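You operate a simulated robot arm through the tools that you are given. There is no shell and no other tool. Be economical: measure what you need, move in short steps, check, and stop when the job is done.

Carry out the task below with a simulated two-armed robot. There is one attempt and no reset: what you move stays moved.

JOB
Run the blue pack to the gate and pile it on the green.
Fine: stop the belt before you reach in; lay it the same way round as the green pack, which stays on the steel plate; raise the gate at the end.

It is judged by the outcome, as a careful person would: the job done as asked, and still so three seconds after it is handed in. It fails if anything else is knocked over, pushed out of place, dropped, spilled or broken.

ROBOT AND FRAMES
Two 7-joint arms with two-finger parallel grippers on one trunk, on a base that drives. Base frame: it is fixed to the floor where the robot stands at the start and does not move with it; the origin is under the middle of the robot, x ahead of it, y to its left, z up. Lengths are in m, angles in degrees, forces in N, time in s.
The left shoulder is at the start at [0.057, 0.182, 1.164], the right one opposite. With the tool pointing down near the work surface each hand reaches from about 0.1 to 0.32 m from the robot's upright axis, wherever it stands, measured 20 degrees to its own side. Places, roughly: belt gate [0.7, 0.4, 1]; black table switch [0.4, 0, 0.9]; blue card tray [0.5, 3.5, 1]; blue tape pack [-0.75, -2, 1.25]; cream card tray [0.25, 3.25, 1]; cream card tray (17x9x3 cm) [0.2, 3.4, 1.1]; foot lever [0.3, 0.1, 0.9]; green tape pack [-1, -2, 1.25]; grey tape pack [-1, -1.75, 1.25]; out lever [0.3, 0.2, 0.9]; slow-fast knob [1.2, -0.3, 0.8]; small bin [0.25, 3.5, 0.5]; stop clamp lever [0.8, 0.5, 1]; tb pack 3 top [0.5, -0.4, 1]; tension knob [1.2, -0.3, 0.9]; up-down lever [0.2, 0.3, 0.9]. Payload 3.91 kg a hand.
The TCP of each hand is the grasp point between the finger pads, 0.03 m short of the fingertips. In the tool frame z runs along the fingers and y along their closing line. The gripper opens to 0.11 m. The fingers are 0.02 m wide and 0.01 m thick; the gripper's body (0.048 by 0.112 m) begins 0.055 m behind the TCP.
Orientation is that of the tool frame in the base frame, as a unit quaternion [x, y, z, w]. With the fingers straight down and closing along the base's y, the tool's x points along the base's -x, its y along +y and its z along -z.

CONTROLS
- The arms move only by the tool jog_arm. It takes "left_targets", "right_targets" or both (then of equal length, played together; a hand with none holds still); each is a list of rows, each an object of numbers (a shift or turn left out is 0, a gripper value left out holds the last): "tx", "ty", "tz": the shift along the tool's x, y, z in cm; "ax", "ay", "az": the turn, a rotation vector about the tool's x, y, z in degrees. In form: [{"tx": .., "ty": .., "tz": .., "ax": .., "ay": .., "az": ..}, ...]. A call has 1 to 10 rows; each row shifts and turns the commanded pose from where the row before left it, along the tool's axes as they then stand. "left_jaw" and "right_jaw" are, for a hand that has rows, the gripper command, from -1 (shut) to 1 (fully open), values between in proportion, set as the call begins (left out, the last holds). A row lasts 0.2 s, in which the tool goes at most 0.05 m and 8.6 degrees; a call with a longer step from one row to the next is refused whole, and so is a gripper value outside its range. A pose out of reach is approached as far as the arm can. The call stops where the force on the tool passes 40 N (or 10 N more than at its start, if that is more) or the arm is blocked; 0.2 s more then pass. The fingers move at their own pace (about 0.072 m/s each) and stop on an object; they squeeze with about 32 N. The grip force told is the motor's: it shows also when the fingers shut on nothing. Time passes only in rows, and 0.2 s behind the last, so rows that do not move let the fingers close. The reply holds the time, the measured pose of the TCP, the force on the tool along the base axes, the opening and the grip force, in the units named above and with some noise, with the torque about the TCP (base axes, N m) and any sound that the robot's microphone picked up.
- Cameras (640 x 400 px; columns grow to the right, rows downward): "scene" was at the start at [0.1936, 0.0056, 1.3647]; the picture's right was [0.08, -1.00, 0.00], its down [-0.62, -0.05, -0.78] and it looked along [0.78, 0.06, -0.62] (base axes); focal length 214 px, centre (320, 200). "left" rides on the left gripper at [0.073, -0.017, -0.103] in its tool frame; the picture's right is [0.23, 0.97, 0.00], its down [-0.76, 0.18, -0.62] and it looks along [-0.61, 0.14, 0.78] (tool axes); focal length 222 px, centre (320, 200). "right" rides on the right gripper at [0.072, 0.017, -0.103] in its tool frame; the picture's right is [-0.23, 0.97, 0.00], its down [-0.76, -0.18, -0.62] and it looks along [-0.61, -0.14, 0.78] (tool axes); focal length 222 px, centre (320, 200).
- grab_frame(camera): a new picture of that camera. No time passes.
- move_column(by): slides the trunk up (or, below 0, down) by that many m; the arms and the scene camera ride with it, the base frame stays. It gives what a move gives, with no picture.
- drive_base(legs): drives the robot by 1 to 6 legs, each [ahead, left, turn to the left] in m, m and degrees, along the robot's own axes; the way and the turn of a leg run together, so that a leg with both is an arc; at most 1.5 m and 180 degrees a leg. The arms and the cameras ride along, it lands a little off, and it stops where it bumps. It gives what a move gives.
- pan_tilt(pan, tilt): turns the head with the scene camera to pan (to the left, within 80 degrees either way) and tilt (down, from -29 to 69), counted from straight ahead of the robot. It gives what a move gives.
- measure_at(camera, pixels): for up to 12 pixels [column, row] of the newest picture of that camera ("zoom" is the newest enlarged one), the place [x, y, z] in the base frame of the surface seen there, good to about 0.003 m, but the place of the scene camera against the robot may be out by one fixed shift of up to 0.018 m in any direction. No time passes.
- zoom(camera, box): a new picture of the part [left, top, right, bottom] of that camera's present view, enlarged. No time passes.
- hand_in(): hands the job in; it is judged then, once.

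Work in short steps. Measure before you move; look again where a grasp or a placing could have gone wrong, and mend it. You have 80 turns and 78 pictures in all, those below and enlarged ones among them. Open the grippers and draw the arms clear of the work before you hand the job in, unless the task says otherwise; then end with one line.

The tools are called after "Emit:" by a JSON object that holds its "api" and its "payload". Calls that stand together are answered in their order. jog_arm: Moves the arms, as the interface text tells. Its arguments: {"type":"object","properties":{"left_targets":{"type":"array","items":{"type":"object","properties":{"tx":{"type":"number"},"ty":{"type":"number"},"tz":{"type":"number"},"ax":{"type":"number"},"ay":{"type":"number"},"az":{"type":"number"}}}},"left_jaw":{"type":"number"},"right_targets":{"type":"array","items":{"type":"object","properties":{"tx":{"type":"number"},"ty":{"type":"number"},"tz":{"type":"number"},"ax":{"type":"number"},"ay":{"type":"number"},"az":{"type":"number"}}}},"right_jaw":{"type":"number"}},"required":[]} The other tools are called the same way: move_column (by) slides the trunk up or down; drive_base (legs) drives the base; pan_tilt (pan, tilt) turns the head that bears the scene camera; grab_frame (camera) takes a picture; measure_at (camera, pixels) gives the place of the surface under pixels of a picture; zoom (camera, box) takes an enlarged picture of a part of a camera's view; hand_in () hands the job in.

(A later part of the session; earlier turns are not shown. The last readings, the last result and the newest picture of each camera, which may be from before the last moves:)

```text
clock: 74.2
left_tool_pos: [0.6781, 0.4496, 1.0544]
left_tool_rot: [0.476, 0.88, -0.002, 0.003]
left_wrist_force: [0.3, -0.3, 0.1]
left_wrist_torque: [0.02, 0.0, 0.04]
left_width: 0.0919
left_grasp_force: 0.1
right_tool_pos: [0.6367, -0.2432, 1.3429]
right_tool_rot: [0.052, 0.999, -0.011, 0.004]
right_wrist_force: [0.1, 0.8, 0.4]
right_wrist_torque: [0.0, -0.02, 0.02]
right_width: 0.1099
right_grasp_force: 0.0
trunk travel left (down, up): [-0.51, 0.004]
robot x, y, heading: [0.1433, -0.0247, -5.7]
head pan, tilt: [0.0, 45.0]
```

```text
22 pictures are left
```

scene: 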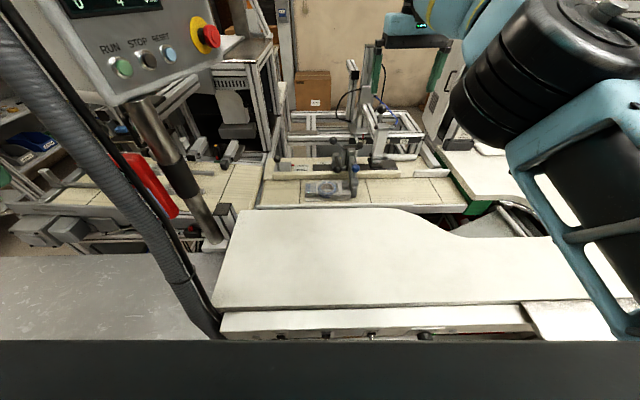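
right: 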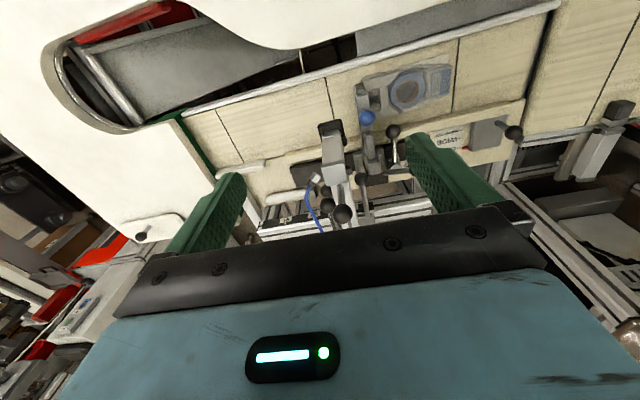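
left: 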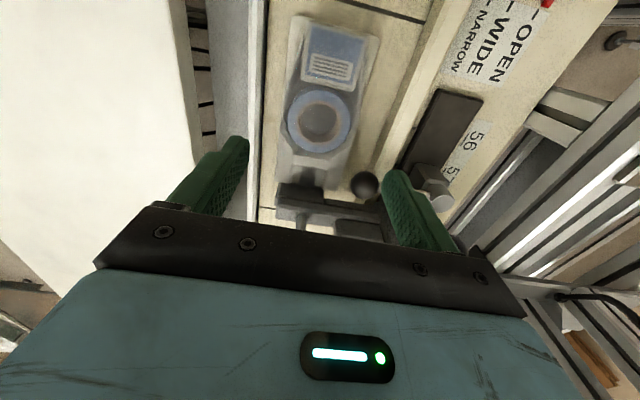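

Pack appears unmoved and whole. I measure the card's edges at mid-length and the rails from here.

Emit:
{"api": "measure_at", "payload": {"camera": "left", "pixels": [[282, 130], [288, 90], [276, 165], [275, 130], [270, 130], [264, 130], [258, 130], [362, 120], [358, 100], [380, 120], [390, 120], [318, 122]]}}

Emit:
{"api": "zoom", "payload": {"camera": "left", "box": [240, 0, 400, 200]}}

```text
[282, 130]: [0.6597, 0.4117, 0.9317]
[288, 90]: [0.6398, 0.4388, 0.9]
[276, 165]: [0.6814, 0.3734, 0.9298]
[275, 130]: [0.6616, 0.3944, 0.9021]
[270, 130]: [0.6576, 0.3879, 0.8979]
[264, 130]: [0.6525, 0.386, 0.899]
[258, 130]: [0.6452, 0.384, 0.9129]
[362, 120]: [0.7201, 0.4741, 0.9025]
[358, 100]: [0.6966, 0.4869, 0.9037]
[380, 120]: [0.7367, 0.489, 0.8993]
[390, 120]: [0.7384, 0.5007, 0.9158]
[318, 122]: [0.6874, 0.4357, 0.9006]
```

```text
2.00 times, centred on (320, 100) of left
```

zoom: 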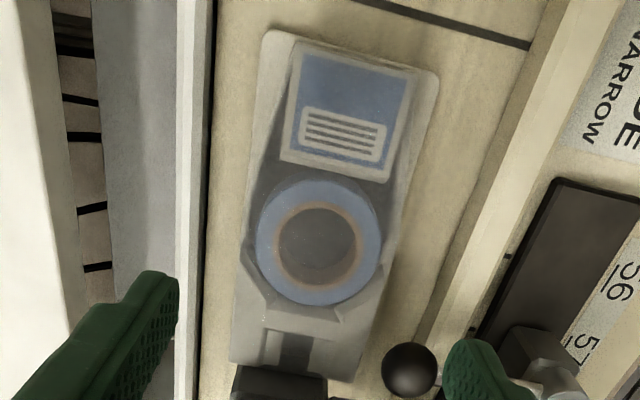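

Pack spans p 0.775–0.85, rails at 0.754 and 0.889; my hand is at p 0.8135 with a 9.2 cm opening (inner faces 0.768/0.860). I descend again.

Emit:
{"api": "jog_arm", "payload": {"left_targets": [{"tz": 4}, {"tz": 3}, {"tz": 2}, {"tz": 1.7}]}}

```text
clock: 75.2
left_tool_pos: [0.6782, 0.4482, 0.9507]
left_tool_rot: [0.476, 0.88, -0.003, 0.004]
left_wrist_force: [-0.5, -0.4, -0.5]
left_wrist_torque: [0.01, 0.0, -0.01]
left_width: 0.0921
left_grasp_force: 0.0
right_tool_pos: [0.6369, -0.2436, 1.3425]
right_tool_rot: [0.052, 0.999, -0.011, 0.005]
right_wrist_force: [0.8, -0.7, 0.5]
right_wrist_torque: [0.0, -0.03, 0.0]
right_width: 0.1099
right_grasp_force: 0.0
trunk travel left (down, up): [-0.51, 0.004]
robot x, y, heading: [0.142, -0.018, -6.0]
head pan, tilt: [0.0, 45.0]
```

No contact; the fingers straddle the pack (tips z≈0.921). I go 1 cm lower and close.

Emit:
{"api": "jog_arm", "payload": {"left_targets": [{"tz": 1}]}}

Emit:
{"api": "jog_arm", "payload": {"left_targets": [{}, {}, {}, {}], "left_jaw": -1}}

Emit:
{"api": "grab_frame", "payload": {"camera": "left"}}

```text
clock: 75.6
left_tool_pos: [0.6797, 0.4495, 0.9386]
left_tool_rot: [0.476, 0.88, 0.0, 0.002]
left_wrist_force: [0.4, 0.3, -1.0]
left_wrist_torque: [0.01, 0.01, -0.01]
left_width: 0.0919
left_grasp_force: 0.0
right_tool_pos: [0.6381, -0.2438, 1.3418]
right_tool_rot: [0.053, 0.999, -0.011, 0.005]
right_wrist_force: [1.1, 0.0, -0.3]
right_wrist_torque: [0.01, 0.03, -0.01]
right_width: 0.1102
right_grasp_force: 0.1
trunk travel left (down, up): [-0.51, 0.004]
robot x, y, heading: [0.1442, -0.023, -5.6]
head pan, tilt: [0.0, 45.0]
```

```text
clock: 76.6
left_tool_pos: [0.6792, 0.4487, 0.94]
left_tool_rot: [0.476, 0.879, -0.002, 0.002]
left_wrist_force: [-0.5, -0.1, -1.0]
left_wrist_torque: [0.02, 0.02, -0.01]
left_width: 0.0806
left_grasp_force: 30.1
right_tool_pos: [0.6385, -0.2434, 1.342]
right_tool_rot: [0.053, 0.999, -0.011, 0.005]
right_wrist_force: [-0.6, 0.0, 0.1]
right_wrist_torque: [0.01, -0.01, 0.0]
right_width: 0.1099
right_grasp_force: 0.0
trunk travel left (down, up): [-0.51, 0.004]
robot x, y, heading: [0.147, -0.0224, -5.9]
head pan, tilt: [0.0, 45.0]
```

```text
20 pictures are left
```

left: 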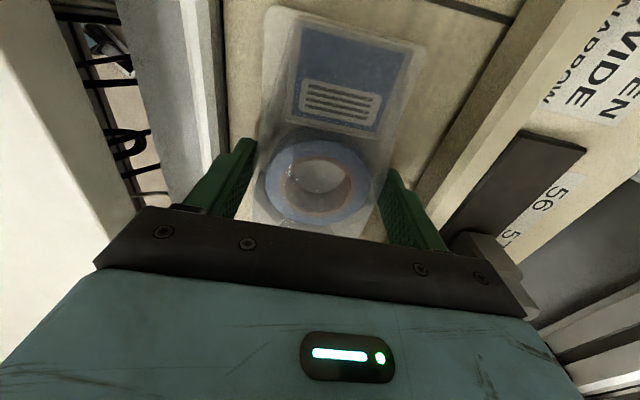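

Held at 8.06 cm, 30 N. The gate ball slightly overhangs the pack end (l 0.07), so I lift 1 cm, shift 3 cm upstream, then rise.

Emit:
{"api": "jog_arm", "payload": {"left_targets": [{"tz": -1.2}, {"tx": 1.5, "tz": -0.5}, {"tx": 1.5}, {"tz": -3}, {"tz": -4}, {"tz": -4}, {"tz": -4}, {"tz": -4}]}}

Emit:
{"api": "grab_frame", "payload": {"camera": "left"}}

```text
clock: 78.4
left_tool_pos: [0.6627, 0.4749, 1.1445]
left_tool_rot: [0.476, 0.879, -0.001, 0.002]
left_wrist_force: [-0.5, 0.5, -1.0]
left_wrist_torque: [0.03, 0.04, -0.01]
left_width: 0.0803
left_grasp_force: 29.9
right_tool_pos: [0.636, -0.2432, 1.3423]
right_tool_rot: [0.052, 0.999, -0.011, 0.005]
right_wrist_force: [-0.2, 0.5, -0.2]
right_wrist_torque: [0.01, -0.03, 0.02]
right_width: 0.1098
right_grasp_force: 0.0
trunk travel left (down, up): [-0.51, 0.004]
robot x, y, heading: [0.1454, -0.0232, -5.8]
head pan, tilt: [0.0, 45.0]
```

```text
19 pictures are left
```

left: 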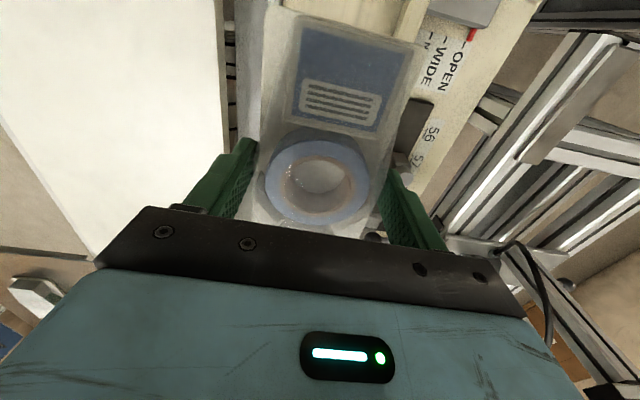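

The pack is lifted securely. I draw it back over the table and look at the green pack with the right camera.

Emit:
{"api": "jog_arm", "payload": {"left_targets": [{"tz": -4}, {"ty": -4.6}, {"ty": -4.6}, {"ty": -4.6}, {"ty": -4.6}, {"ty": -4.6}, {"ty": -4}]}}

Emit:
{"api": "grab_frame", "payload": {"camera": "right"}}

```text
clock: 80.2
left_tool_pos: [0.474, 0.2814, 1.1866]
left_tool_rot: [0.489, 0.872, 0.018, -0.03]
left_wrist_force: [-1.2, 0.3, -1.6]
left_wrist_torque: [0.05, 0.02, -0.03]
left_width: 0.0804
left_grasp_force: 30.3
right_tool_pos: [0.6548, -0.3042, 1.3236]
right_tool_rot: [0.071, 0.997, 0.003, -0.007]
right_wrist_force: [0.9, -0.4, -0.4]
right_wrist_torque: [-0.02, -0.03, 0.0]
right_width: 0.1099
right_grasp_force: 0.1
trunk travel left (down, up): [-0.51, 0.004]
robot x, y, heading: [0.1509, -0.0258, -7.8]
head pan, tilt: [0.0, 45.0]
stopped in row 7 (left hand): the arm was blocked; the commanded pose is now the measured one
```

```text
18 pictures are left
```

right: 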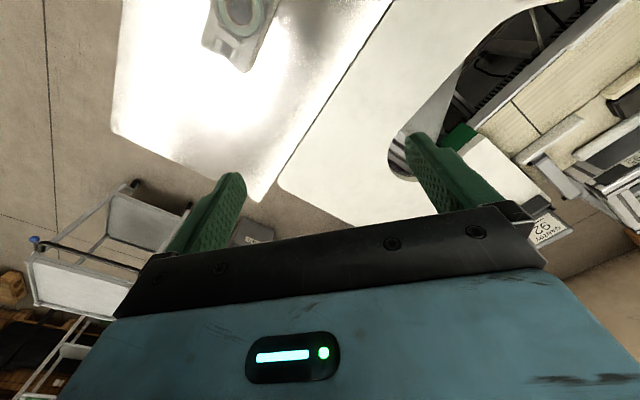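

The left arm got blocked (own body, it seems). I ease it 3 cm forward and look with the scene camera.

Emit:
{"api": "jog_arm", "payload": {"left_targets": [{"ty": 2}, {"ty": 1, "tz": -2}]}}

Emit:
{"api": "pan_tilt", "payload": {"pan": -20, "tilt": 42}}

Emit:
{"api": "grab_frame", "payload": {"camera": "scene"}}

```text
clock: 81.0
left_tool_pos: [0.5023, 0.3077, 1.2007]
left_tool_rot: [0.493, 0.87, 0.009, -0.024]
left_wrist_force: [0.8, 0.3, -0.6]
left_wrist_torque: [0.03, -0.02, -0.01]
left_width: 0.0805
left_grasp_force: 29.7
right_tool_pos: [0.6508, -0.2915, 1.3318]
right_tool_rot: [0.076, 0.997, -0.003, -0.003]
right_wrist_force: [-0.1, -0.5, 0.9]
right_wrist_torque: [0.02, 0.03, -0.01]
right_width: 0.1102
right_grasp_force: 0.0
trunk travel left (down, up): [-0.51, 0.004]
robot x, y, heading: [0.1497, -0.0233, -8.7]
head pan, tilt: [0.0, 45.0]
stopped in row 2 (left hand): the arm was blocked; the commanded pose is now the measured one
```

```text
clock: 81.8
left_tool_pos: [0.5025, 0.3083, 1.1999]
left_tool_rot: [0.492, 0.87, 0.009, -0.025]
left_wrist_force: [0.5, 0.1, -0.9]
left_wrist_torque: [0.03, 0.01, 0.02]
left_width: 0.08
left_grasp_force: 30.2
right_tool_pos: [0.6545, -0.2902, 1.3272]
right_tool_rot: [0.073, 0.997, -0.003, -0.006]
right_wrist_force: [-0.2, -0.5, 0.7]
right_wrist_torque: [0.02, -0.02, 0.02]
right_width: 0.11
right_grasp_force: 0.0
trunk travel left (down, up): [-0.51, 0.004]
robot x, y, heading: [0.1487, -0.0228, -8.1]
head pan, tilt: [-20.0, 42.0]
```

```text
17 pictures are left
```

scene: 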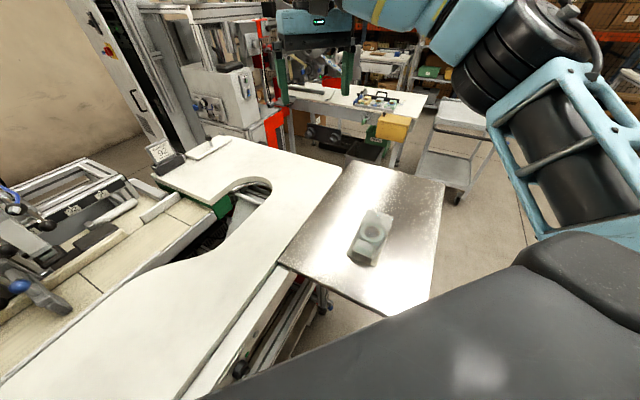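

Something blocks the left elbow; I look left.

Emit:
{"api": "pan_tilt", "payload": {"pan": 55, "tilt": 30}}

Emit:
{"api": "grab_frame", "payload": {"camera": "scene"}}

```text
clock: 83.3
left_tool_pos: [0.5035, 0.309, 1.1999]
left_tool_rot: [0.492, 0.87, 0.008, -0.026]
left_wrist_force: [0.6, 0.6, -1.3]
left_wrist_torque: [0.04, 0.02, -0.01]
left_width: 0.0805
left_grasp_force: 30.3
right_tool_pos: [0.6554, -0.2908, 1.3277]
right_tool_rot: [0.074, 0.997, -0.003, -0.006]
right_wrist_force: [0.1, 0.3, 0.5]
right_wrist_torque: [0.05, -0.03, 0.0]
right_width: 0.1099
right_grasp_force: 0.1
trunk travel left (down, up): [-0.51, 0.004]
robot x, y, heading: [0.1447, -0.0228, -8.1]
head pan, tilt: [55.0, 30.0]
```

```text
16 pictures are left
```

scene: 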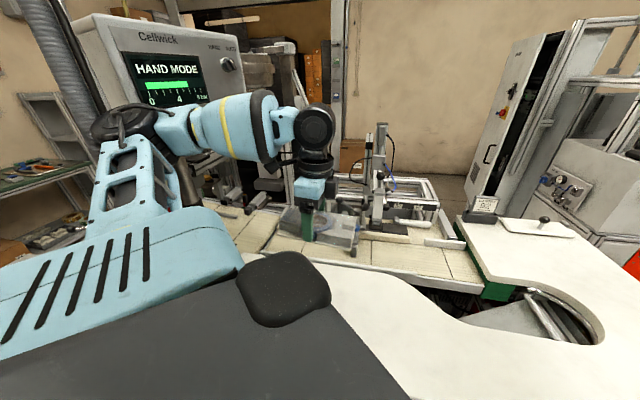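

The left elbow touches the hose by the control panel. I drive away from it, back and right along the table normal, with the pack held high.

Emit:
{"api": "drive_base", "payload": {"legs": [[-0.19, -0.16, 0]]}}

Emit:
{"api": "grab_frame", "payload": {"camera": "scene"}}

```text
clock: 84.3
left_tool_pos: [0.4855, 0.2903, 1.1946]
left_tool_rot: [0.507, 0.861, 0.003, -0.027]
left_wrist_force: [-0.1, 0.4, -1.2]
left_wrist_torque: [0.03, 0.02, -0.01]
left_width: 0.0803
left_grasp_force: 29.7
right_tool_pos: [0.6207, -0.3103, 1.3309]
right_tool_rot: [0.089, 0.996, -0.009, -0.004]
right_wrist_force: [0.3, 0.0, 0.7]
right_wrist_torque: [0.03, -0.04, 0.01]
right_width: 0.1099
right_grasp_force: 0.0
trunk travel left (down, up): [-0.51, 0.004]
robot x, y, heading: [0.1242, -0.0452, -9.6]
head pan, tilt: [55.0, 30.0]
stopped in leg 1: the robot was blocked; the commanded pose is now the measured one
```

```text
15 pictures are left
```

scene: 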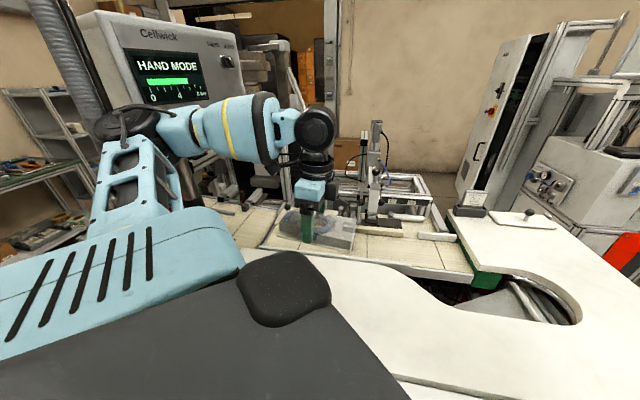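

Still blocked after 3 cm. I measure elbow and pole to see which side it is on.

Emit:
{"api": "measure_at", "payload": {"camera": "scene", "pixels": [[125, 125], [70, 70], [90, 100], [150, 120], [187, 185], [130, 200], [250, 120], [315, 130], [150, 75], [100, 50]]}}

Emit:
{"api": "zoom", "payload": {"camera": "scene", "box": [20, 40, 260, 240]}}

```text
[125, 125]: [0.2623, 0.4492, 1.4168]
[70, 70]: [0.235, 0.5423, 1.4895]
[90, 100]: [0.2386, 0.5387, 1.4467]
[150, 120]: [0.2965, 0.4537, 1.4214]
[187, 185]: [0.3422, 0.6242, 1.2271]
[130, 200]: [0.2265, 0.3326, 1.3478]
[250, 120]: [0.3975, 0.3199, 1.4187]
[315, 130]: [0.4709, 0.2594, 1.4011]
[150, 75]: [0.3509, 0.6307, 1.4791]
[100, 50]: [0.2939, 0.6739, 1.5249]
```

```text
2.00 times, centred on (140, 140) of scene
```

zoom: 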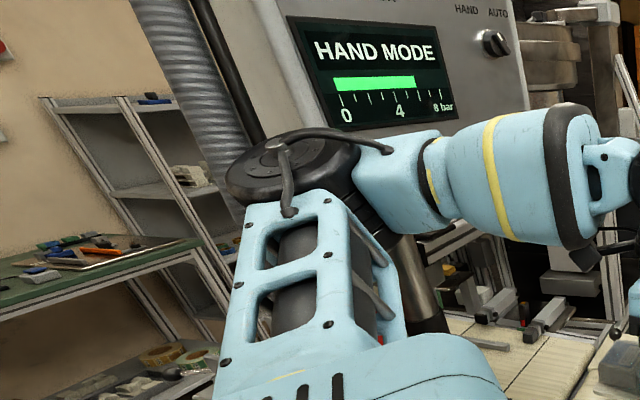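

The elbow is just on the near side of the hose, so moving straight back (−x) should free it. I try a short leg back.

Emit:
{"api": "drive_base", "payload": {"legs": [[-0.08, -0.03, 0]]}}

```text
clock: 85.2
left_tool_pos: [0.4664, 0.271, 1.1921]
left_tool_rot: [0.522, 0.852, 0.003, -0.029]
left_wrist_force: [0.7, 0.0, -0.9]
left_wrist_torque: [0.03, -0.02, 0.0]
left_width: 0.0803
left_grasp_force: 29.5
right_tool_pos: [0.5825, -0.332, 1.3302]
right_tool_rot: [0.103, 0.995, -0.01, -0.006]
right_wrist_force: [-1.2, 0.2, 0.9]
right_wrist_torque: [0.01, -0.03, 0.06]
right_width: 0.1098
right_grasp_force: 0.0
trunk travel left (down, up): [-0.51, 0.004]
robot x, y, heading: [0.094, -0.0458, -11.8]
head pan, tilt: [55.0, 30.0]
stopped in leg 1: the robot was blocked; the commanded pose is now the measured one
```

It pivots about the left contact: the hose is behind the elbow. Turning right in place carries the elbow forward and away from it, so I turn −28°.

Emit:
{"api": "drive_base", "payload": {"legs": [[0, 0, -28]]}}

Emit:
{"api": "pan_tilt", "payload": {"pan": 45, "tilt": 38}}

Emit:
{"api": "grab_frame", "payload": {"camera": "scene"}}

```text
clock: 87.0
left_tool_pos: [0.5556, 0.0811, 1.1964]
left_tool_rot: [0.709, 0.705, 0.008, -0.017]
left_wrist_force: [-0.1, -0.8, -1.1]
left_wrist_torque: [0.02, 0.02, -0.04]
left_width: 0.0804
left_grasp_force: 30.0
right_tool_pos: [0.3789, -0.5058, 1.3391]
right_tool_rot: [0.337, 0.942, -0.013, -0.003]
right_wrist_force: [-0.8, -1.2, 0.0]
right_wrist_torque: [-0.01, 0.01, 0.0]
right_width: 0.11
right_grasp_force: 0.1
trunk travel left (down, up): [-0.51, 0.004]
robot x, y, heading: [0.0936, -0.0536, -39.3]
head pan, tilt: [55.0, 30.0]
```

```text
clock: 87.8
left_tool_pos: [0.5561, 0.0806, 1.1963]
left_tool_rot: [0.709, 0.705, 0.009, -0.016]
left_wrist_force: [-0.5, -1.0, -1.5]
left_wrist_torque: [0.01, -0.02, -0.01]
left_width: 0.0804
left_grasp_force: 29.9
right_tool_pos: [0.3791, -0.5055, 1.3398]
right_tool_rot: [0.337, 0.941, -0.014, -0.001]
right_wrist_force: [0.2, 1.0, 0.5]
right_wrist_torque: [0.0, 0.0, -0.02]
right_width: 0.1099
right_grasp_force: 0.1
trunk travel left (down, up): [-0.51, 0.004]
robot x, y, heading: [0.0896, -0.0499, -39.1]
head pan, tilt: [45.0, 38.0]
```

```text
13 pictures are left
```

scene: 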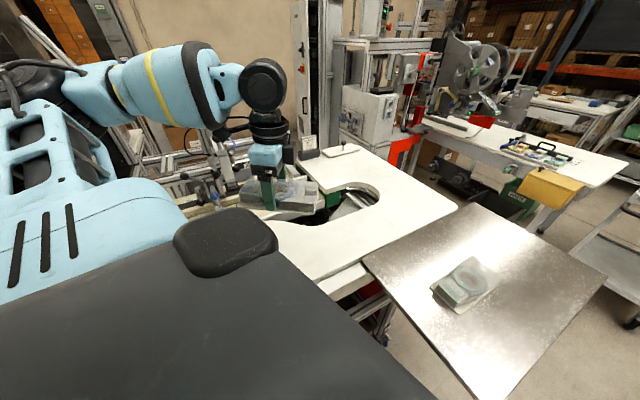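

The elbow is free and the pack still held. I view the green pack with the right camera for an accurate measurement.

Emit:
{"api": "grab_frame", "payload": {"camera": "right"}}

```text
12 pictures are left
```

right: 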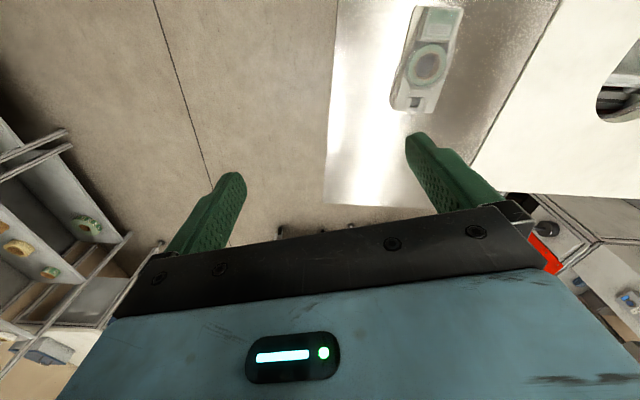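

The green pack is in view at (428,63). I zoom and measure its outline.

Emit:
{"api": "zoom", "payload": {"camera": "right", "box": [360, 0, 500, 130]}}

Emit:
{"api": "measure_at", "payload": {"camera": "right", "pixels": [[428, 63], [412, 70], [448, 62], [412, 8], [392, 106], [435, 113], [420, 15], [460, 15], [415, 102], [370, 60], [441, 25], [480, 100]]}}

```text
3.08 times, centred on (430, 65) of right
```

zoom: 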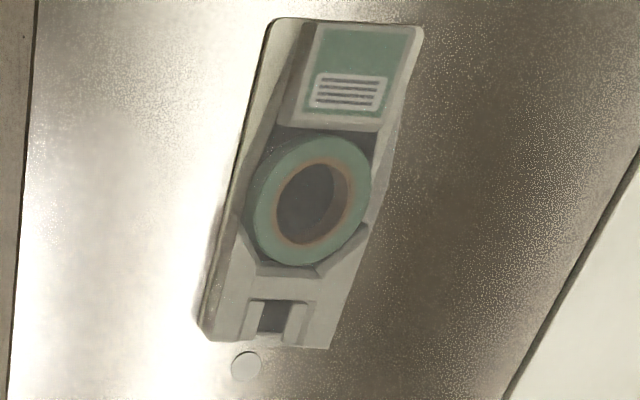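

```text
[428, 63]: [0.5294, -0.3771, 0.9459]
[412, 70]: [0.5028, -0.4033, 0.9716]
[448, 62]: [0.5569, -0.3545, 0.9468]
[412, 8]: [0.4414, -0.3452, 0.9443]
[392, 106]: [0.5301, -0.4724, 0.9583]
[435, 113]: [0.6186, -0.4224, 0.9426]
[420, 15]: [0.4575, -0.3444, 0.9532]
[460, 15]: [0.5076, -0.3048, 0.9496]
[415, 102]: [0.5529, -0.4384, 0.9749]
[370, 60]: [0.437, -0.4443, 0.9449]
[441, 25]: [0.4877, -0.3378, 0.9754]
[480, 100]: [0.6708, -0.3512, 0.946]
```

I measure rim, label box and tail points on the zoomed view to get the green pack's centre and direction.

Emit:
{"api": "measure_at", "payload": {"camera": "zoom", "pixels": [[253, 205], [366, 190], [322, 142], [290, 258], [320, 32], [416, 36], [378, 126], [300, 118], [245, 335], [330, 342], [272, 24], [350, 280]]}}

```text
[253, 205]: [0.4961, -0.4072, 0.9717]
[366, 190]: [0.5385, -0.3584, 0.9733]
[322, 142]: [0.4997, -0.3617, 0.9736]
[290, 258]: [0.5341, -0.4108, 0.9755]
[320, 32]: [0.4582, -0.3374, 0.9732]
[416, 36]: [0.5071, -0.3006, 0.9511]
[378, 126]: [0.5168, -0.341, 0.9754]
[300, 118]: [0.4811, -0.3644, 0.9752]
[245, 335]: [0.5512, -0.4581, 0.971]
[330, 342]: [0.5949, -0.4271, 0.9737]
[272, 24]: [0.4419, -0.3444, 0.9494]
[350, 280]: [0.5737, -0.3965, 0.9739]
```

Green: centre (0.5185,−0.386), axis −55.3° with the label at the far −t end, top z≈0.975. Target TCP is (0.514,−0.380), yaw −55.2°, z≈1.014. I move the right hand aside first, then carry the pack over at z≈1.2.

Emit:
{"api": "jog_arm", "payload": {"right_targets": [{"ty": -4}, {"ty": -4}, {"ty": -4}]}}

Emit:
{"api": "jog_arm", "payload": {"left_targets": [{"ay": -2, "ax": -0.6}, {"tx": -4.6, "ty": -0.4}, {"tx": -4.6, "ty": -0.4}, {"tx": -4.6, "ty": -0.4}, {"tx": -4.6, "ty": -0.4}, {"tx": -4.6, "ty": -0.4}, {"tx": -4.6, "ty": -0.4}, {"tx": -4.6, "ty": -0.4}]}}

```text
clock: 88.6
left_tool_pos: [0.556, 0.0814, 1.1959]
left_tool_rot: [0.71, 0.704, 0.009, -0.016]
left_wrist_force: [0.1, 0.2, -0.4]
left_wrist_torque: [0.04, -0.02, 0.01]
left_width: 0.0804
left_grasp_force: 30.4
right_tool_pos: [0.3029, -0.5974, 1.3408]
right_tool_rot: [0.337, 0.941, -0.013, -0.002]
right_wrist_force: [-0.2, -0.4, 0.1]
right_wrist_torque: [0.02, 0.0, 0.0]
right_width: 0.1098
right_grasp_force: 0.1
trunk travel left (down, up): [-0.51, 0.004]
robot x, y, heading: [0.0917, -0.0483, -39.2]
head pan, tilt: [45.0, 38.0]
```

```text
clock: 90.4
left_tool_pos: [0.5319, -0.2178, 1.1946]
left_tool_rot: [0.707, 0.707, -0.001, 0.0]
left_wrist_force: [-0.5, 0.0, -0.3]
left_wrist_torque: [0.04, 0.01, -0.01]
left_width: 0.0806
left_grasp_force: 29.8
left hand out of reach, approached as far as the arm can: row 8
right_tool_pos: [0.3045, -0.5978, 1.3412]
right_tool_rot: [0.336, 0.942, -0.013, -0.002]
right_wrist_force: [-0.4, 0.0, 0.4]
right_wrist_torque: [-0.01, 0.0, 0.02]
right_width: 0.1101
right_grasp_force: 0.0
trunk travel left (down, up): [-0.51, 0.004]
robot x, y, heading: [0.0953, -0.0527, -39.6]
head pan, tilt: [45.0, 38.0]
```

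The reach limit is likely wrist yaw; I rotate the hand toward its final yaw (+35° about vertical) first.

Emit:
{"api": "jog_arm", "payload": {"left_targets": [{"az": -7}, {"az": -7}, {"az": -7}, {"az": -7}, {"az": -7}]}}

```text
clock: 91.6
left_tool_pos: [0.5256, -0.2138, 1.1944]
left_tool_rot: [0.464, 0.886, 0.001, -0.001]
left_wrist_force: [-1.1, -0.1, -0.3]
left_wrist_torque: [0.01, -0.01, 0.01]
left_width: 0.0805
left_grasp_force: 29.6
right_tool_pos: [0.3037, -0.5968, 1.3424]
right_tool_rot: [0.337, 0.941, -0.015, -0.001]
right_wrist_force: [0.2, 0.0, 0.3]
right_wrist_torque: [0.01, 0.0, -0.03]
right_width: 0.11
right_grasp_force: 0.0
trunk travel left (down, up): [-0.51, 0.004]
robot x, y, heading: [0.0909, -0.0481, -39.4]
head pan, tilt: [45.0, 38.0]
```

Yaw is −55.3°. Now the shift to above the green: tx −13.0 cm, ty −10.4 cm in four rows.

Emit:
{"api": "jog_arm", "payload": {"left_targets": [{"tx": -3.26, "ty": -2.6}, {"tx": -3.26, "ty": -2.6}, {"tx": -3.26, "ty": -2.6}, {"tx": -3.26, "ty": -2.6}, {}]}}

```text
clock: 92.8
left_tool_pos: [0.5259, -0.2192, 1.1846]
left_tool_rot: [0.465, 0.885, 0.0, -0.001]
left_wrist_force: [0.1, -1.2, -1.1]
left_wrist_torque: [0.01, 0.0, 0.04]
left_width: 0.0803
left_grasp_force: 30.0
left hand out of reach, approached as far as the arm can: row 1, 2, 3, 4
right_tool_pos: [0.3038, -0.5966, 1.3424]
right_tool_rot: [0.337, 0.941, -0.014, -0.001]
right_wrist_force: [-0.7, 1.3, -0.8]
right_wrist_torque: [0.03, -0.02, -0.01]
right_width: 0.1102
right_grasp_force: 0.1
trunk travel left (down, up): [-0.51, 0.004]
robot x, y, heading: [0.0914, -0.0514, -39.6]
head pan, tilt: [45.0, 38.0]
```

The left arm can't cross further, so I undo the unmet command and turn the base right 22° instead, bringing the green into the left hand's range.

Emit:
{"api": "jog_arm", "payload": {"left_targets": [{"tx": 3.26, "ty": 2.6}, {"tx": 3.26, "ty": 2.6}, {"tx": 3.26, "ty": 2.6}, {"tx": 3.26, "ty": 2.6}, {}]}}

Emit:
{"api": "drive_base", "payload": {"legs": [[0, 0, -22]]}}

```text
clock: 94.0
left_tool_pos: [0.537, -0.0534, 1.1822]
left_tool_rot: [0.465, 0.885, 0.0, -0.002]
left_wrist_force: [0.9, -0.4, -0.7]
left_wrist_torque: [0.05, -0.02, 0.02]
left_width: 0.0804
left_grasp_force: 29.6
right_tool_pos: [0.3043, -0.5978, 1.3408]
right_tool_rot: [0.338, 0.941, -0.013, -0.002]
right_wrist_force: [0.2, -0.6, 0.3]
right_wrist_torque: [0.0, 0.0, -0.01]
right_width: 0.11
right_grasp_force: 0.0
trunk travel left (down, up): [-0.51, 0.004]
robot x, y, heading: [0.0935, -0.0502, -39.2]
head pan, tilt: [45.0, 38.0]
```

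```text
clock: 95.5
left_tool_pos: [0.5013, -0.2218, 1.1823]
left_tool_rot: [0.629, 0.777, 0.0, 0.0]
left_wrist_force: [0.7, -0.6, -0.2]
left_wrist_torque: [-0.01, 0.0, -0.02]
left_width: 0.0805
left_grasp_force: 29.8
right_tool_pos: [0.0765, -0.6362, 1.3409]
right_tool_rot: [0.516, 0.857, -0.013, -0.004]
right_wrist_force: [0.6, 0.5, 0.7]
right_wrist_torque: [-0.02, -0.02, 0.03]
right_width: 0.1102
right_grasp_force: 0.1
trunk travel left (down, up): [-0.51, 0.004]
robot x, y, heading: [0.09, -0.0496, -62.0]
head pan, tilt: [45.0, 38.0]
```

Now turn the hand back +22.7° to yaw −55.2° and shift tx −13.8, ty −7.9 cm over the green.

Emit:
{"api": "jog_arm", "payload": {"left_targets": [{"az": -7.6}, {"az": -7.6}, {"az": -7.5}, {"tx": -3.44, "ty": -1.98}, {"tx": -3.44, "ty": -1.98}, {"tx": -3.44, "ty": -1.98}, {"tx": -3.44, "ty": -1.98}, {}]}}

Emit:
{"api": "grab_frame", "payload": {"camera": "left"}}

```text
clock: 97.3
left_tool_pos: [0.5099, -0.3794, 1.1861]
left_tool_rot: [0.463, 0.886, 0.0, 0.0]
left_wrist_force: [-0.1, 0.3, -1.6]
left_wrist_torque: [0.01, -0.01, -0.01]
left_width: 0.0801
left_grasp_force: 30.4
right_tool_pos: [0.0772, -0.6359, 1.3428]
right_tool_rot: [0.516, 0.857, -0.014, -0.003]
right_wrist_force: [-1.0, 0.4, -0.5]
right_wrist_torque: [-0.03, -0.03, 0.01]
right_width: 0.11
right_grasp_force: 0.0
trunk travel left (down, up): [-0.51, 0.004]
robot x, y, heading: [0.0922, -0.0472, -61.9]
head pan, tilt: [45.0, 38.0]
```

```text
10 pictures are left
```

left: 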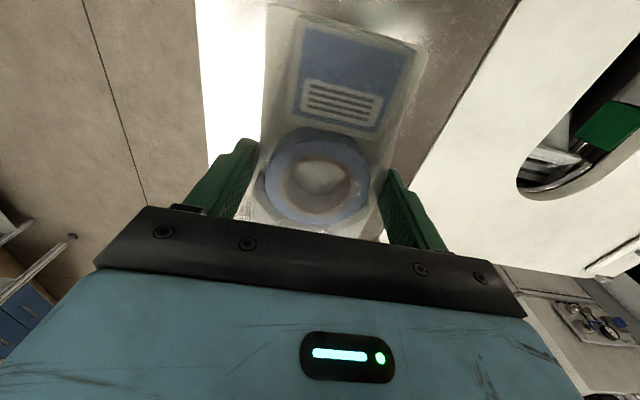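

Nearly there (0.510,−0.379). I correct 3 mm each and descend 15 cm to z≈1.036.

Emit:
{"api": "jog_arm", "payload": {"left_targets": [{"tx": -0.3, "ty": 0.3}, {"tz": 4}, {"tz": 4}, {"tz": 4}, {"tz": 3}, {}]}}

Emit:
{"api": "pan_tilt", "payload": {"pan": 25, "tilt": 48}}

Emit:
{"api": "grab_frame", "payload": {"camera": "scene"}}

```text
clock: 98.8
left_tool_pos: [0.5168, -0.3833, 1.0323]
left_tool_rot: [0.463, 0.886, 0.001, 0.0]
left_wrist_force: [0.8, -0.5, -1.4]
left_wrist_torque: [-0.03, 0.02, 0.0]
left_width: 0.0806
left_grasp_force: 30.1
right_tool_pos: [0.0775, -0.6362, 1.3425]
right_tool_rot: [0.515, 0.857, -0.012, -0.003]
right_wrist_force: [-0.5, 0.6, 0.1]
right_wrist_torque: [0.01, 0.03, 0.02]
right_width: 0.1099
right_grasp_force: 0.2
trunk travel left (down, up): [-0.51, 0.004]
robot x, y, heading: [0.0898, -0.048, -61.8]
head pan, tilt: [45.0, 38.0]
```

```text
clock: 99.6
left_tool_pos: [0.5174, -0.3828, 1.0319]
left_tool_rot: [0.464, 0.886, 0.0, -0.001]
left_wrist_force: [-0.3, 0.6, -1.8]
left_wrist_torque: [0.0, 0.02, 0.02]
left_width: 0.0805
left_grasp_force: 29.7
right_tool_pos: [0.0767, -0.6365, 1.3419]
right_tool_rot: [0.515, 0.857, -0.013, -0.004]
right_wrist_force: [0.2, 0.8, -0.9]
right_wrist_torque: [0.01, 0.01, -0.01]
right_width: 0.1098
right_grasp_force: 0.0
trunk travel left (down, up): [-0.51, 0.004]
robot x, y, heading: [0.0894, -0.0486, -61.9]
head pan, tilt: [25.0, 48.0]
```

```text
9 pictures are left
```

scene: 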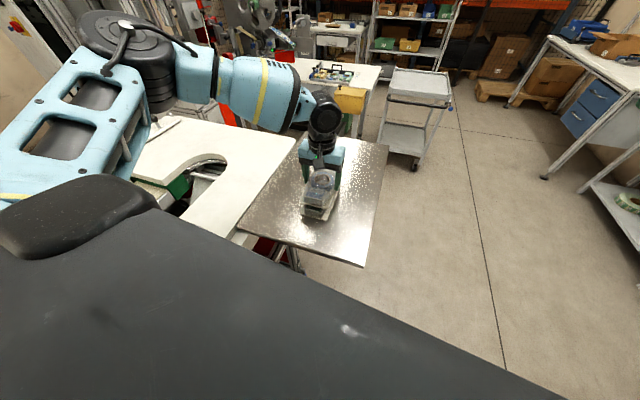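

Close-up of the stacking before the last centimetre.

Emit:
{"api": "zoom", "payload": {"camera": "scene", "box": [275, 130, 375, 240]}}

Emit:
{"api": "jog_arm", "payload": {"left_targets": [{"tx": 0.35}, {"tz": 0.9}, {"tz": 0.5}]}}

```text
3.64 times, centred on (325, 185) of scene
```

zoom: 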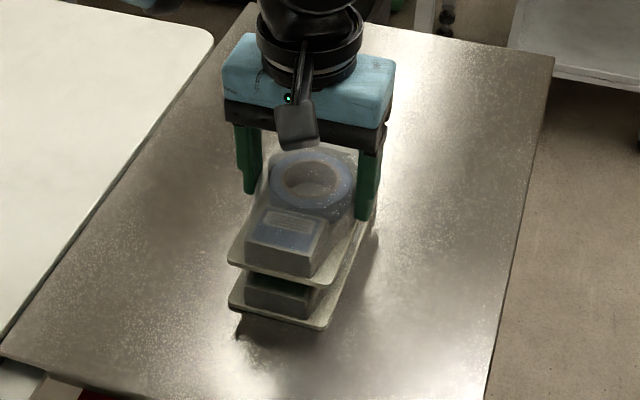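

```text
clock: 100.4
left_tool_pos: [0.5161, -0.3778, 1.0189]
left_tool_rot: [0.464, 0.886, 0.001, -0.001]
left_wrist_force: [-0.2, -0.5, -0.2]
left_wrist_torque: [0.03, 0.01, 0.01]
left_width: 0.0805
left_grasp_force: 30.0
right_tool_pos: [0.0786, -0.6365, 1.3419]
right_tool_rot: [0.515, 0.857, -0.012, -0.004]
right_wrist_force: [0.8, 0.7, 0.1]
right_wrist_torque: [0.04, -0.04, -0.01]
right_width: 0.1101
right_grasp_force: 0.1
trunk travel left (down, up): [-0.51, 0.004]
robot x, y, heading: [0.0922, -0.0489, -61.7]
head pan, tilt: [25.0, 48.0]
```

Well aligned. I lower by 3 mm steps until contact shows.

Emit:
{"api": "jog_arm", "payload": {"left_targets": [{"tz": 0.3}, {}]}}

Emit:
{"api": "jog_arm", "payload": {"left_targets": [{"tz": 0.25}, {}]}}

```text
clock: 101.0
left_tool_pos: [0.518, -0.3777, 1.0162]
left_tool_rot: [0.463, 0.886, 0.001, -0.001]
left_wrist_force: [0.2, -0.2, -1.1]
left_wrist_torque: [-0.06, 0.02, 0.0]
left_width: 0.0801
left_grasp_force: 30.2
right_tool_pos: [0.0773, -0.6365, 1.3405]
right_tool_rot: [0.515, 0.857, -0.013, -0.004]
right_wrist_force: [0.1, -0.2, 0.7]
right_wrist_torque: [-0.02, 0.0, -0.04]
right_width: 0.1101
right_grasp_force: 0.0
trunk travel left (down, up): [-0.51, 0.004]
robot x, y, heading: [0.0928, -0.0478, -61.9]
head pan, tilt: [25.0, 48.0]
```

```text
clock: 101.6
left_tool_pos: [0.5165, -0.3787, 1.0151]
left_tool_rot: [0.464, 0.886, 0.0, 0.0]
left_wrist_force: [2.1, 1.1, 6.2]
left_wrist_torque: [-0.62, -0.21, 0.16]
left_width: 0.0803
left_grasp_force: 29.5
right_tool_pos: [0.0771, -0.6342, 1.3429]
right_tool_rot: [0.515, 0.857, -0.013, -0.003]
right_wrist_force: [0.1, -0.6, -0.6]
right_wrist_torque: [-0.03, -0.02, 0.03]
right_width: 0.1102
right_grasp_force: 0.1
trunk travel left (down, up): [-0.51, 0.004]
robot x, y, heading: [0.0873, -0.0497, -61.9]
head pan, tilt: [25.0, 48.0]
```

Contact at 6 N. I open the gripper and rise straight up.

Emit:
{"api": "jog_arm", "payload": {"left_targets": [{}, {}, {}], "left_jaw": 0.8}}

Emit:
{"api": "jog_arm", "payload": {"left_targets": [{"tz": -2}, {"tz": -4}, {"tz": -4}, {"tz": -4}, {"tz": -4}, {"tz": -4}]}}

Emit:
{"api": "zoom", "payload": {"camera": "scene", "box": [255, 120, 395, 240]}}

```text
clock: 102.4
left_tool_pos: [0.5167, -0.3785, 1.0142]
left_tool_rot: [0.464, 0.886, 0.001, -0.001]
left_wrist_force: [-0.6, -0.2, -0.5]
left_wrist_torque: [-0.04, -0.01, -0.01]
left_width: 0.0991
left_grasp_force: 0.1
right_tool_pos: [0.0785, -0.6356, 1.3413]
right_tool_rot: [0.515, 0.857, -0.013, -0.004]
right_wrist_force: [0.6, 0.4, 0.8]
right_wrist_torque: [-0.01, 0.0, -0.01]
right_width: 0.1098
right_grasp_force: 0.0
trunk travel left (down, up): [-0.51, 0.004]
robot x, y, heading: [0.0891, -0.0481, -61.9]
head pan, tilt: [25.0, 48.0]
```

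```text
clock: 103.8
left_tool_pos: [0.5164, -0.3772, 1.2342]
left_tool_rot: [0.464, 0.886, 0.001, -0.001]
left_wrist_force: [0.2, 0.8, -0.1]
left_wrist_torque: [-0.02, 0.03, -0.01]
left_width: 0.0989
left_grasp_force: 0.1
right_tool_pos: [0.0774, -0.635, 1.3424]
right_tool_rot: [0.515, 0.857, -0.013, -0.004]
right_wrist_force: [-0.3, -0.5, -0.1]
right_wrist_torque: [-0.01, 0.0, -0.01]
right_width: 0.1099
right_grasp_force: 0.1
trunk travel left (down, up): [-0.51, 0.004]
robot x, y, heading: [0.0922, -0.0485, -62.1]
head pan, tilt: [25.0, 48.0]
```

```text
3.33 times, centred on (325, 180) of scene
```

zoom: 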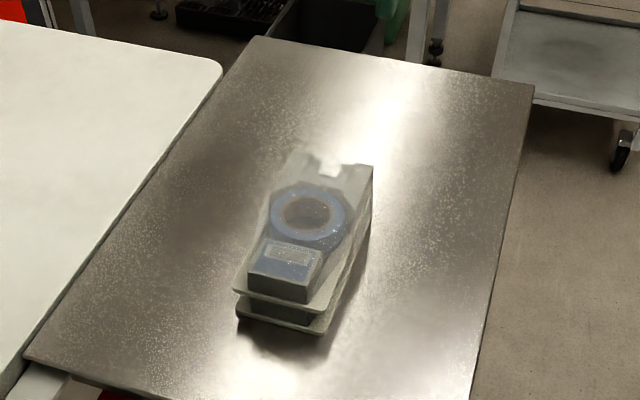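

The blue pack sits squarely on the green, same way round. Now the gate: I raise and draw in the left hand, set its yaw, and drive back to the earlier stance at (0.147,−0.022), −5.8°.

Emit:
{"api": "jog_arm", "payload": {"left_targets": [{"tz": -4}, {"tz": -4}, {"tz": -4}, {"tx": 3.6, "ty": 1.9}, {"tx": 3.6, "ty": 1.9}, {"tx": 3.6, "ty": 1.9}, {"tx": 3.6, "ty": 1.9}, {"tx": 3.6, "ty": 1.9}, {"tx": 3.6, "ty": 1.9}, {"tx": 3.6, "ty": 1.9}]}}

Emit:
{"api": "jog_arm", "payload": {"left_targets": [{"az": 8.2}, {"az": 8.2}, {"az": 8.2}, {"az": 8.2}, {"az": 8.2}, {"az": 8.2}, {"az": 8.2}]}}

Emit:
{"api": "drive_base", "payload": {"legs": [[0, 0, 56.2], [0.052, 0.03, 0]]}}

```text
clock: 106.0
left_tool_pos: [0.4865, -0.0737, 1.3502]
left_tool_rot: [0.464, 0.886, 0.001, 0.0]
left_wrist_force: [-0.2, 0.4, 0.8]
left_wrist_torque: [-0.03, -0.01, 0.01]
left_width: 0.0991
left_grasp_force: 0.1
left hand out of reach, approached as far as the arm can: row 2, 3
right_tool_pos: [0.0768, -0.6331, 1.3427]
right_tool_rot: [0.515, 0.857, -0.014, -0.004]
right_wrist_force: [0.0, 1.0, -0.3]
right_wrist_torque: [-0.03, 0.01, 0.0]
right_width: 0.1102
right_grasp_force: 0.0
trunk travel left (down, up): [-0.51, 0.004]
robot x, y, heading: [0.0955, -0.0512, -62.0]
head pan, tilt: [25.0, 48.0]
```

```text
clock: 107.6
left_tool_pos: [0.4886, -0.0763, 1.3467]
left_tool_rot: [0.833, 0.553, 0.001, -0.001]
left_wrist_force: [0.0, -0.3, 0.0]
left_wrist_torque: [0.0, 0.05, 0.01]
left_width: 0.0992
left_grasp_force: 0.1
right_tool_pos: [0.0776, -0.6364, 1.3423]
right_tool_rot: [0.514, 0.857, -0.013, -0.004]
right_wrist_force: [-1.1, 0.2, -0.3]
right_wrist_torque: [-0.01, -0.01, -0.02]
right_width: 0.1099
right_grasp_force: 0.1
trunk travel left (down, up): [-0.51, 0.004]
robot x, y, heading: [0.0924, -0.048, -61.8]
head pan, tilt: [25.0, 48.0]
```

```text
clock: 111.2
left_tool_pos: [0.376, 0.275, 1.3568]
left_tool_rot: [0.473, 0.881, 0.014, 0.006]
left_wrist_force: [-1.0, 0.6, 0.2]
left_wrist_torque: [0.0, 0.02, 0.0]
left_width: 0.0989
left_grasp_force: 0.1
right_tool_pos: [0.6107, -0.3787, 1.3427]
right_tool_rot: [0.054, 0.999, -0.008, 0.007]
right_wrist_force: [0.3, 0.7, -0.2]
right_wrist_torque: [0.0, 0.02, 0.01]
right_width: 0.1099
right_grasp_force: 0.0
trunk travel left (down, up): [-0.51, 0.004]
robot x, y, heading: [0.1411, -0.0295, -5.9]
head pan, tilt: [25.0, 48.0]
stopped in leg 2: the robot was blocked; the commanded pose is now the measured one
```

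Almost at the stance. I extend the left hand over the belt as before and view the gate.

Emit:
{"api": "jog_arm", "payload": {"left_targets": [{"ty": 4.3}, {"ty": 4.3}, {"ty": 4.3}, {"ty": 4.3}, {"ty": 4.3}, {"ty": 4.3}, {"ty": 4.3, "tx": -0.9}, {"ty": 4.3, "tx": -0.9}, {}], "left_jaw": 0.2}}

Emit:
{"api": "zoom", "payload": {"camera": "left", "box": [240, 40, 400, 180]}}

```text
clock: 113.2
left_tool_pos: [0.6876, 0.4607, 1.3543]
left_tool_rot: [0.477, 0.879, 0.005, 0.002]
left_wrist_force: [0.2, -0.2, -0.8]
left_wrist_torque: [0.02, -0.01, -0.01]
left_width: 0.066
left_grasp_force: 0.0
right_tool_pos: [0.6215, -0.3675, 1.3428]
right_tool_rot: [0.055, 0.998, -0.013, 0.003]
right_wrist_force: [0.3, 0.0, 0.6]
right_wrist_torque: [-0.03, -0.01, 0.01]
right_width: 0.1102
right_grasp_force: 0.1
trunk travel left (down, up): [-0.51, 0.004]
robot x, y, heading: [0.1444, -0.025, -6.3]
head pan, tilt: [25.0, 48.0]
```

```text
2.86 times, centred on (320, 110) of left
```

zoom: 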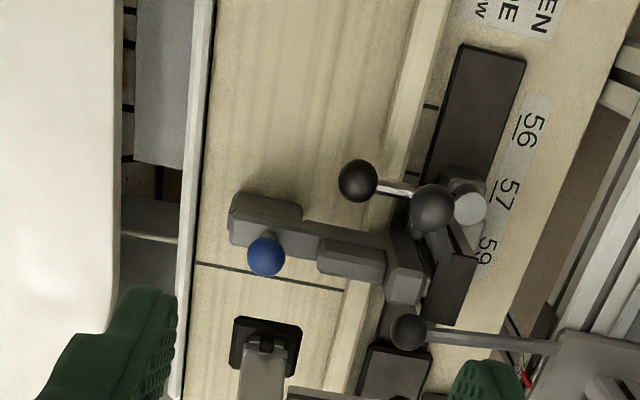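

The gate is an arm hinged at the rear post (zoom ~(400,260)), blue ball near its tip at (266,256). I measure ball, arm and hinge.

Emit:
{"api": "measure_at", "payload": {"camera": "zoom", "pixels": [[266, 256], [252, 256], [281, 256], [266, 240], [266, 272], [262, 210], [240, 215], [350, 260], [405, 275], [400, 240], [408, 330], [432, 205]]}}

```text
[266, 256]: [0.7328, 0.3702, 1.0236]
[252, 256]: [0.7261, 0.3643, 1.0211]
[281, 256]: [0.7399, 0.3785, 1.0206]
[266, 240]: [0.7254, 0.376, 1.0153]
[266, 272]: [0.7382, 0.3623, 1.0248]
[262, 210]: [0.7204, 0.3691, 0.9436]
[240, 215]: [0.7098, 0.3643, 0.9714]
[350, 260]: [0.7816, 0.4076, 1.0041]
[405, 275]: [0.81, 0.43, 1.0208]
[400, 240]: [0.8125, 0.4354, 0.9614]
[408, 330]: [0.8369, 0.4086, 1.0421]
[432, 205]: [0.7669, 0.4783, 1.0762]
```

Ball centre ≈(0.735,0.367,1.012), hinge near p 0.91. I move the hand over the ball, tilt 15° upstream to clear the gantry rod, and descend to just above it.

Emit:
{"api": "jog_arm", "payload": {"left_targets": [{"tx": -3.4, "ty": -1.1}, {"tx": -3.3}, {"tx": -3.3}, {"ay": -7.5}, {"ay": -7.5}, {}]}}

Emit:
{"api": "jog_arm", "payload": {"left_targets": [{"tz": 4.35, "tx": 1.17}, {"tz": 4.35, "tx": 1.17}, {"tz": 4.35, "tx": 1.17}, {"tz": 4.35, "tx": 1.17}, {"tz": 4.35, "tx": 1.17}, {"tz": 4.35, "tx": 1.17}, {"tz": 3.4, "tx": 0.9}, {}]}}

Emit:
{"api": "grab_frame", "payload": {"camera": "left"}}

Emit:
{"api": "measure_at", "payload": {"camera": "left", "pixels": [[320, 150], [320, 160], [320, 170], [320, 180], [315, 190], [310, 170], [330, 170], [325, 190]]}}

```text
clock: 114.5
left_tool_pos: [0.7297, 0.367, 1.3502]
left_tool_rot: [0.472, 0.872, -0.057, 0.117]
left_wrist_force: [-0.3, -0.6, -0.3]
left_wrist_torque: [-0.01, 0.02, 0.02]
left_width: 0.0659
left_grasp_force: 0.0
left hand out of reach, approached as far as the arm can: row 3
right_tool_pos: [0.6232, -0.3693, 1.3406]
right_tool_rot: [0.055, 0.998, -0.012, 0.002]
right_wrist_force: [0.3, -0.3, -0.4]
right_wrist_torque: [0.01, 0.05, 0.02]
right_width: 0.1099
right_grasp_force: 0.1
trunk travel left (down, up): [-0.51, 0.004]
robot x, y, heading: [0.1444, -0.0265, -6.3]
head pan, tilt: [25.0, 48.0]
```

```text
clock: 116.3
left_tool_pos: [0.7301, 0.3693, 1.0452]
left_tool_rot: [0.472, 0.872, -0.056, 0.119]
left_wrist_force: [-0.2, -0.4, 0.4]
left_wrist_torque: [-0.03, 0.02, 0.01]
left_width: 0.066
left_grasp_force: 0.1
right_tool_pos: [0.6204, -0.3695, 1.3427]
right_tool_rot: [0.054, 0.998, -0.013, 0.004]
right_wrist_force: [0.6, -0.1, 0.3]
right_wrist_torque: [0.01, -0.03, 0.02]
right_width: 0.1099
right_grasp_force: 0.0
trunk travel left (down, up): [-0.51, 0.004]
robot x, y, heading: [0.1428, -0.0251, -6.2]
head pan, tilt: [25.0, 48.0]
```

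```text
5 pictures are left
```

left: 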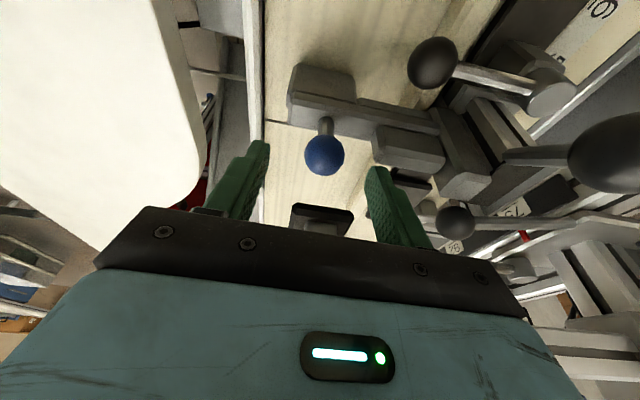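

```text
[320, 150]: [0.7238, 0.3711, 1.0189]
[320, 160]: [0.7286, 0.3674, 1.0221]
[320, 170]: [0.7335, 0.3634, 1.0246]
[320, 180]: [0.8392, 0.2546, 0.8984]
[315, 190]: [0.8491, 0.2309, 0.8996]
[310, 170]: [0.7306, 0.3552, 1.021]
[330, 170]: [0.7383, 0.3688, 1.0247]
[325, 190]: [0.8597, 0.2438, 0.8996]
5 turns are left
```

Ball is centred between the fingers, 3 cm ahead of the TCP. I advance 1.4 cm, close on it and lift along the hinge arc.

Emit:
{"api": "jog_arm", "payload": {"left_targets": [{"tz": 1.4, "ty": -0.15}, {}]}}

Emit:
{"api": "jog_arm", "payload": {"left_targets": [{}, {}, {}, {}], "left_jaw": -1}}

Emit:
{"api": "jog_arm", "payload": {"left_targets": [{"ty": 0.35, "tz": -1.56, "tx": -0.42}, {"ty": 0.62, "tz": -1.48, "tx": -0.4}, {"ty": 0.87, "tz": -1.36, "tx": -0.37}, {"ty": 1.11, "tz": -1.19, "tx": -0.32}, {"ty": 1.31, "tz": -0.99, "tx": -0.26}, {"ty": 1.46, "tz": -0.74, "tx": -0.2}, {}]}}

Emit:
{"api": "grab_frame", "payload": {"camera": "left"}}

```text
clock: 117.0
left_tool_pos: [0.7309, 0.3661, 1.0304]
left_tool_rot: [0.473, 0.871, -0.056, 0.118]
left_wrist_force: [-0.2, -0.6, -0.9]
left_wrist_torque: [0.0, 0.05, 0.02]
left_width: 0.0663
left_grasp_force: 0.1
right_tool_pos: [0.6222, -0.3692, 1.3421]
right_tool_rot: [0.055, 0.998, -0.012, 0.002]
right_wrist_force: [0.9, 0.8, -0.5]
right_wrist_torque: [0.01, -0.01, 0.0]
right_width: 0.1099
right_grasp_force: 0.0
trunk travel left (down, up): [-0.51, 0.004]
robot x, y, heading: [0.1479, -0.0275, -6.4]
head pan, tilt: [25.0, 48.0]
```

```text
clock: 118.0
left_tool_pos: [0.7337, 0.3696, 1.0314]
left_tool_rot: [0.473, 0.871, -0.057, 0.118]
left_wrist_force: [14.3, 8.3, 2.6]
left_wrist_torque: [0.42, -0.25, 0.01]
left_width: 0.0275
left_grasp_force: 45.4
right_tool_pos: [0.6222, -0.3676, 1.3425]
right_tool_rot: [0.055, 0.998, -0.013, 0.003]
right_wrist_force: [1.1, 1.0, 0.2]
right_wrist_torque: [0.01, -0.01, 0.0]
right_width: 0.1098
right_grasp_force: 0.1
trunk travel left (down, up): [-0.51, 0.004]
robot x, y, heading: [0.1455, -0.0244, -6.1]
head pan, tilt: [25.0, 48.0]
```

```text
clock: 118.7
left_tool_pos: [0.7337, 0.3673, 1.0692]
left_tool_rot: [0.478, 0.869, -0.069, 0.106]
left_wrist_force: [-20.7, -9.7, -0.7]
left_wrist_torque: [-0.75, -0.35, 0.01]
left_width: 0.0271
left_grasp_force: 45.2
right_tool_pos: [0.6191, -0.369, 1.343]
right_tool_rot: [0.054, 0.998, -0.012, 0.004]
right_wrist_force: [-0.1, 0.1, -0.1]
right_wrist_torque: [-0.06, 0.01, 0.02]
right_width: 0.1098
right_grasp_force: 0.1
trunk travel left (down, up): [-0.51, 0.004]
robot x, y, heading: [0.1405, -0.0294, -6.1]
head pan, tilt: [25.0, 48.0]
stopped in row 3 (left hand): the force on the tool passed its limit at 47 N (the readings are from after the stop); the commanded pose is now the measured one
```

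```text
4 pictures are left
4 turns are left
```

left: 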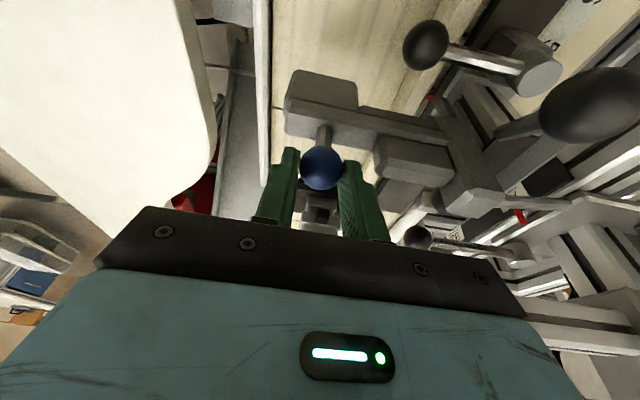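

The gate slides straight up (lifted 3.8 cm with no p motion; my rearward shift met resistance). I lift on purely vertically until its stop.

Emit:
{"api": "jog_arm", "payload": {"left_targets": [{"tz": -1.4, "tx": -0.38}, {"tz": -1.4, "tx": -0.38}, {"tz": -1.4, "tx": -0.38}, {"tz": -1.4, "tx": -0.38}, {"tz": -1.4, "tx": -0.38}, {"tz": -1.4, "tx": -0.38}, {"tz": -1.4, "tx": -0.38}, {"tz": -1.4, "tx": -0.38}, {}]}}

Emit:
{"api": "grab_frame", "payload": {"camera": "left"}}

```text
clock: 119.3
left_tool_pos: [0.7339, 0.3693, 1.078]
left_tool_rot: [0.478, 0.871, -0.07, 0.095]
left_wrist_force: [1.0, -2.9, -15.4]
left_wrist_torque: [-0.44, 0.09, 0.07]
left_width: 0.027
left_grasp_force: 45.2
right_tool_pos: [0.6228, -0.3705, 1.3415]
right_tool_rot: [0.055, 0.998, -0.013, 0.003]
right_wrist_force: [0.2, 0.5, 0.6]
right_wrist_torque: [-0.01, 0.03, 0.01]
right_width: 0.1101
right_grasp_force: 0.1
trunk travel left (down, up): [-0.51, 0.004]
robot x, y, heading: [0.145, -0.0215, -6.4]
head pan, tilt: [25.0, 48.0]
stopped in row 2 (left hand): the force on the tool passed its limit at 44 N (the readings are from after the stop); the commanded pose is now the measured one
```

```text
3 pictures are left
3 turns are left
```

left: 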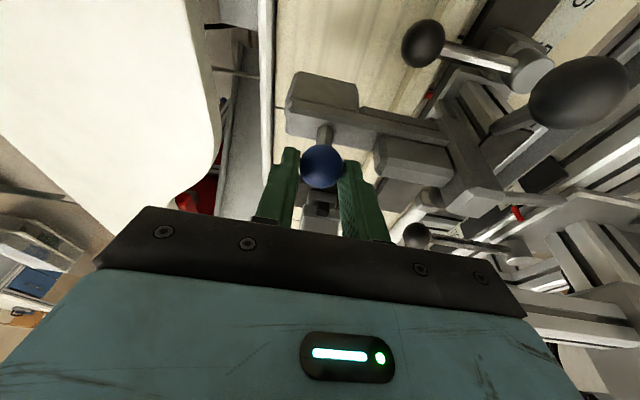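

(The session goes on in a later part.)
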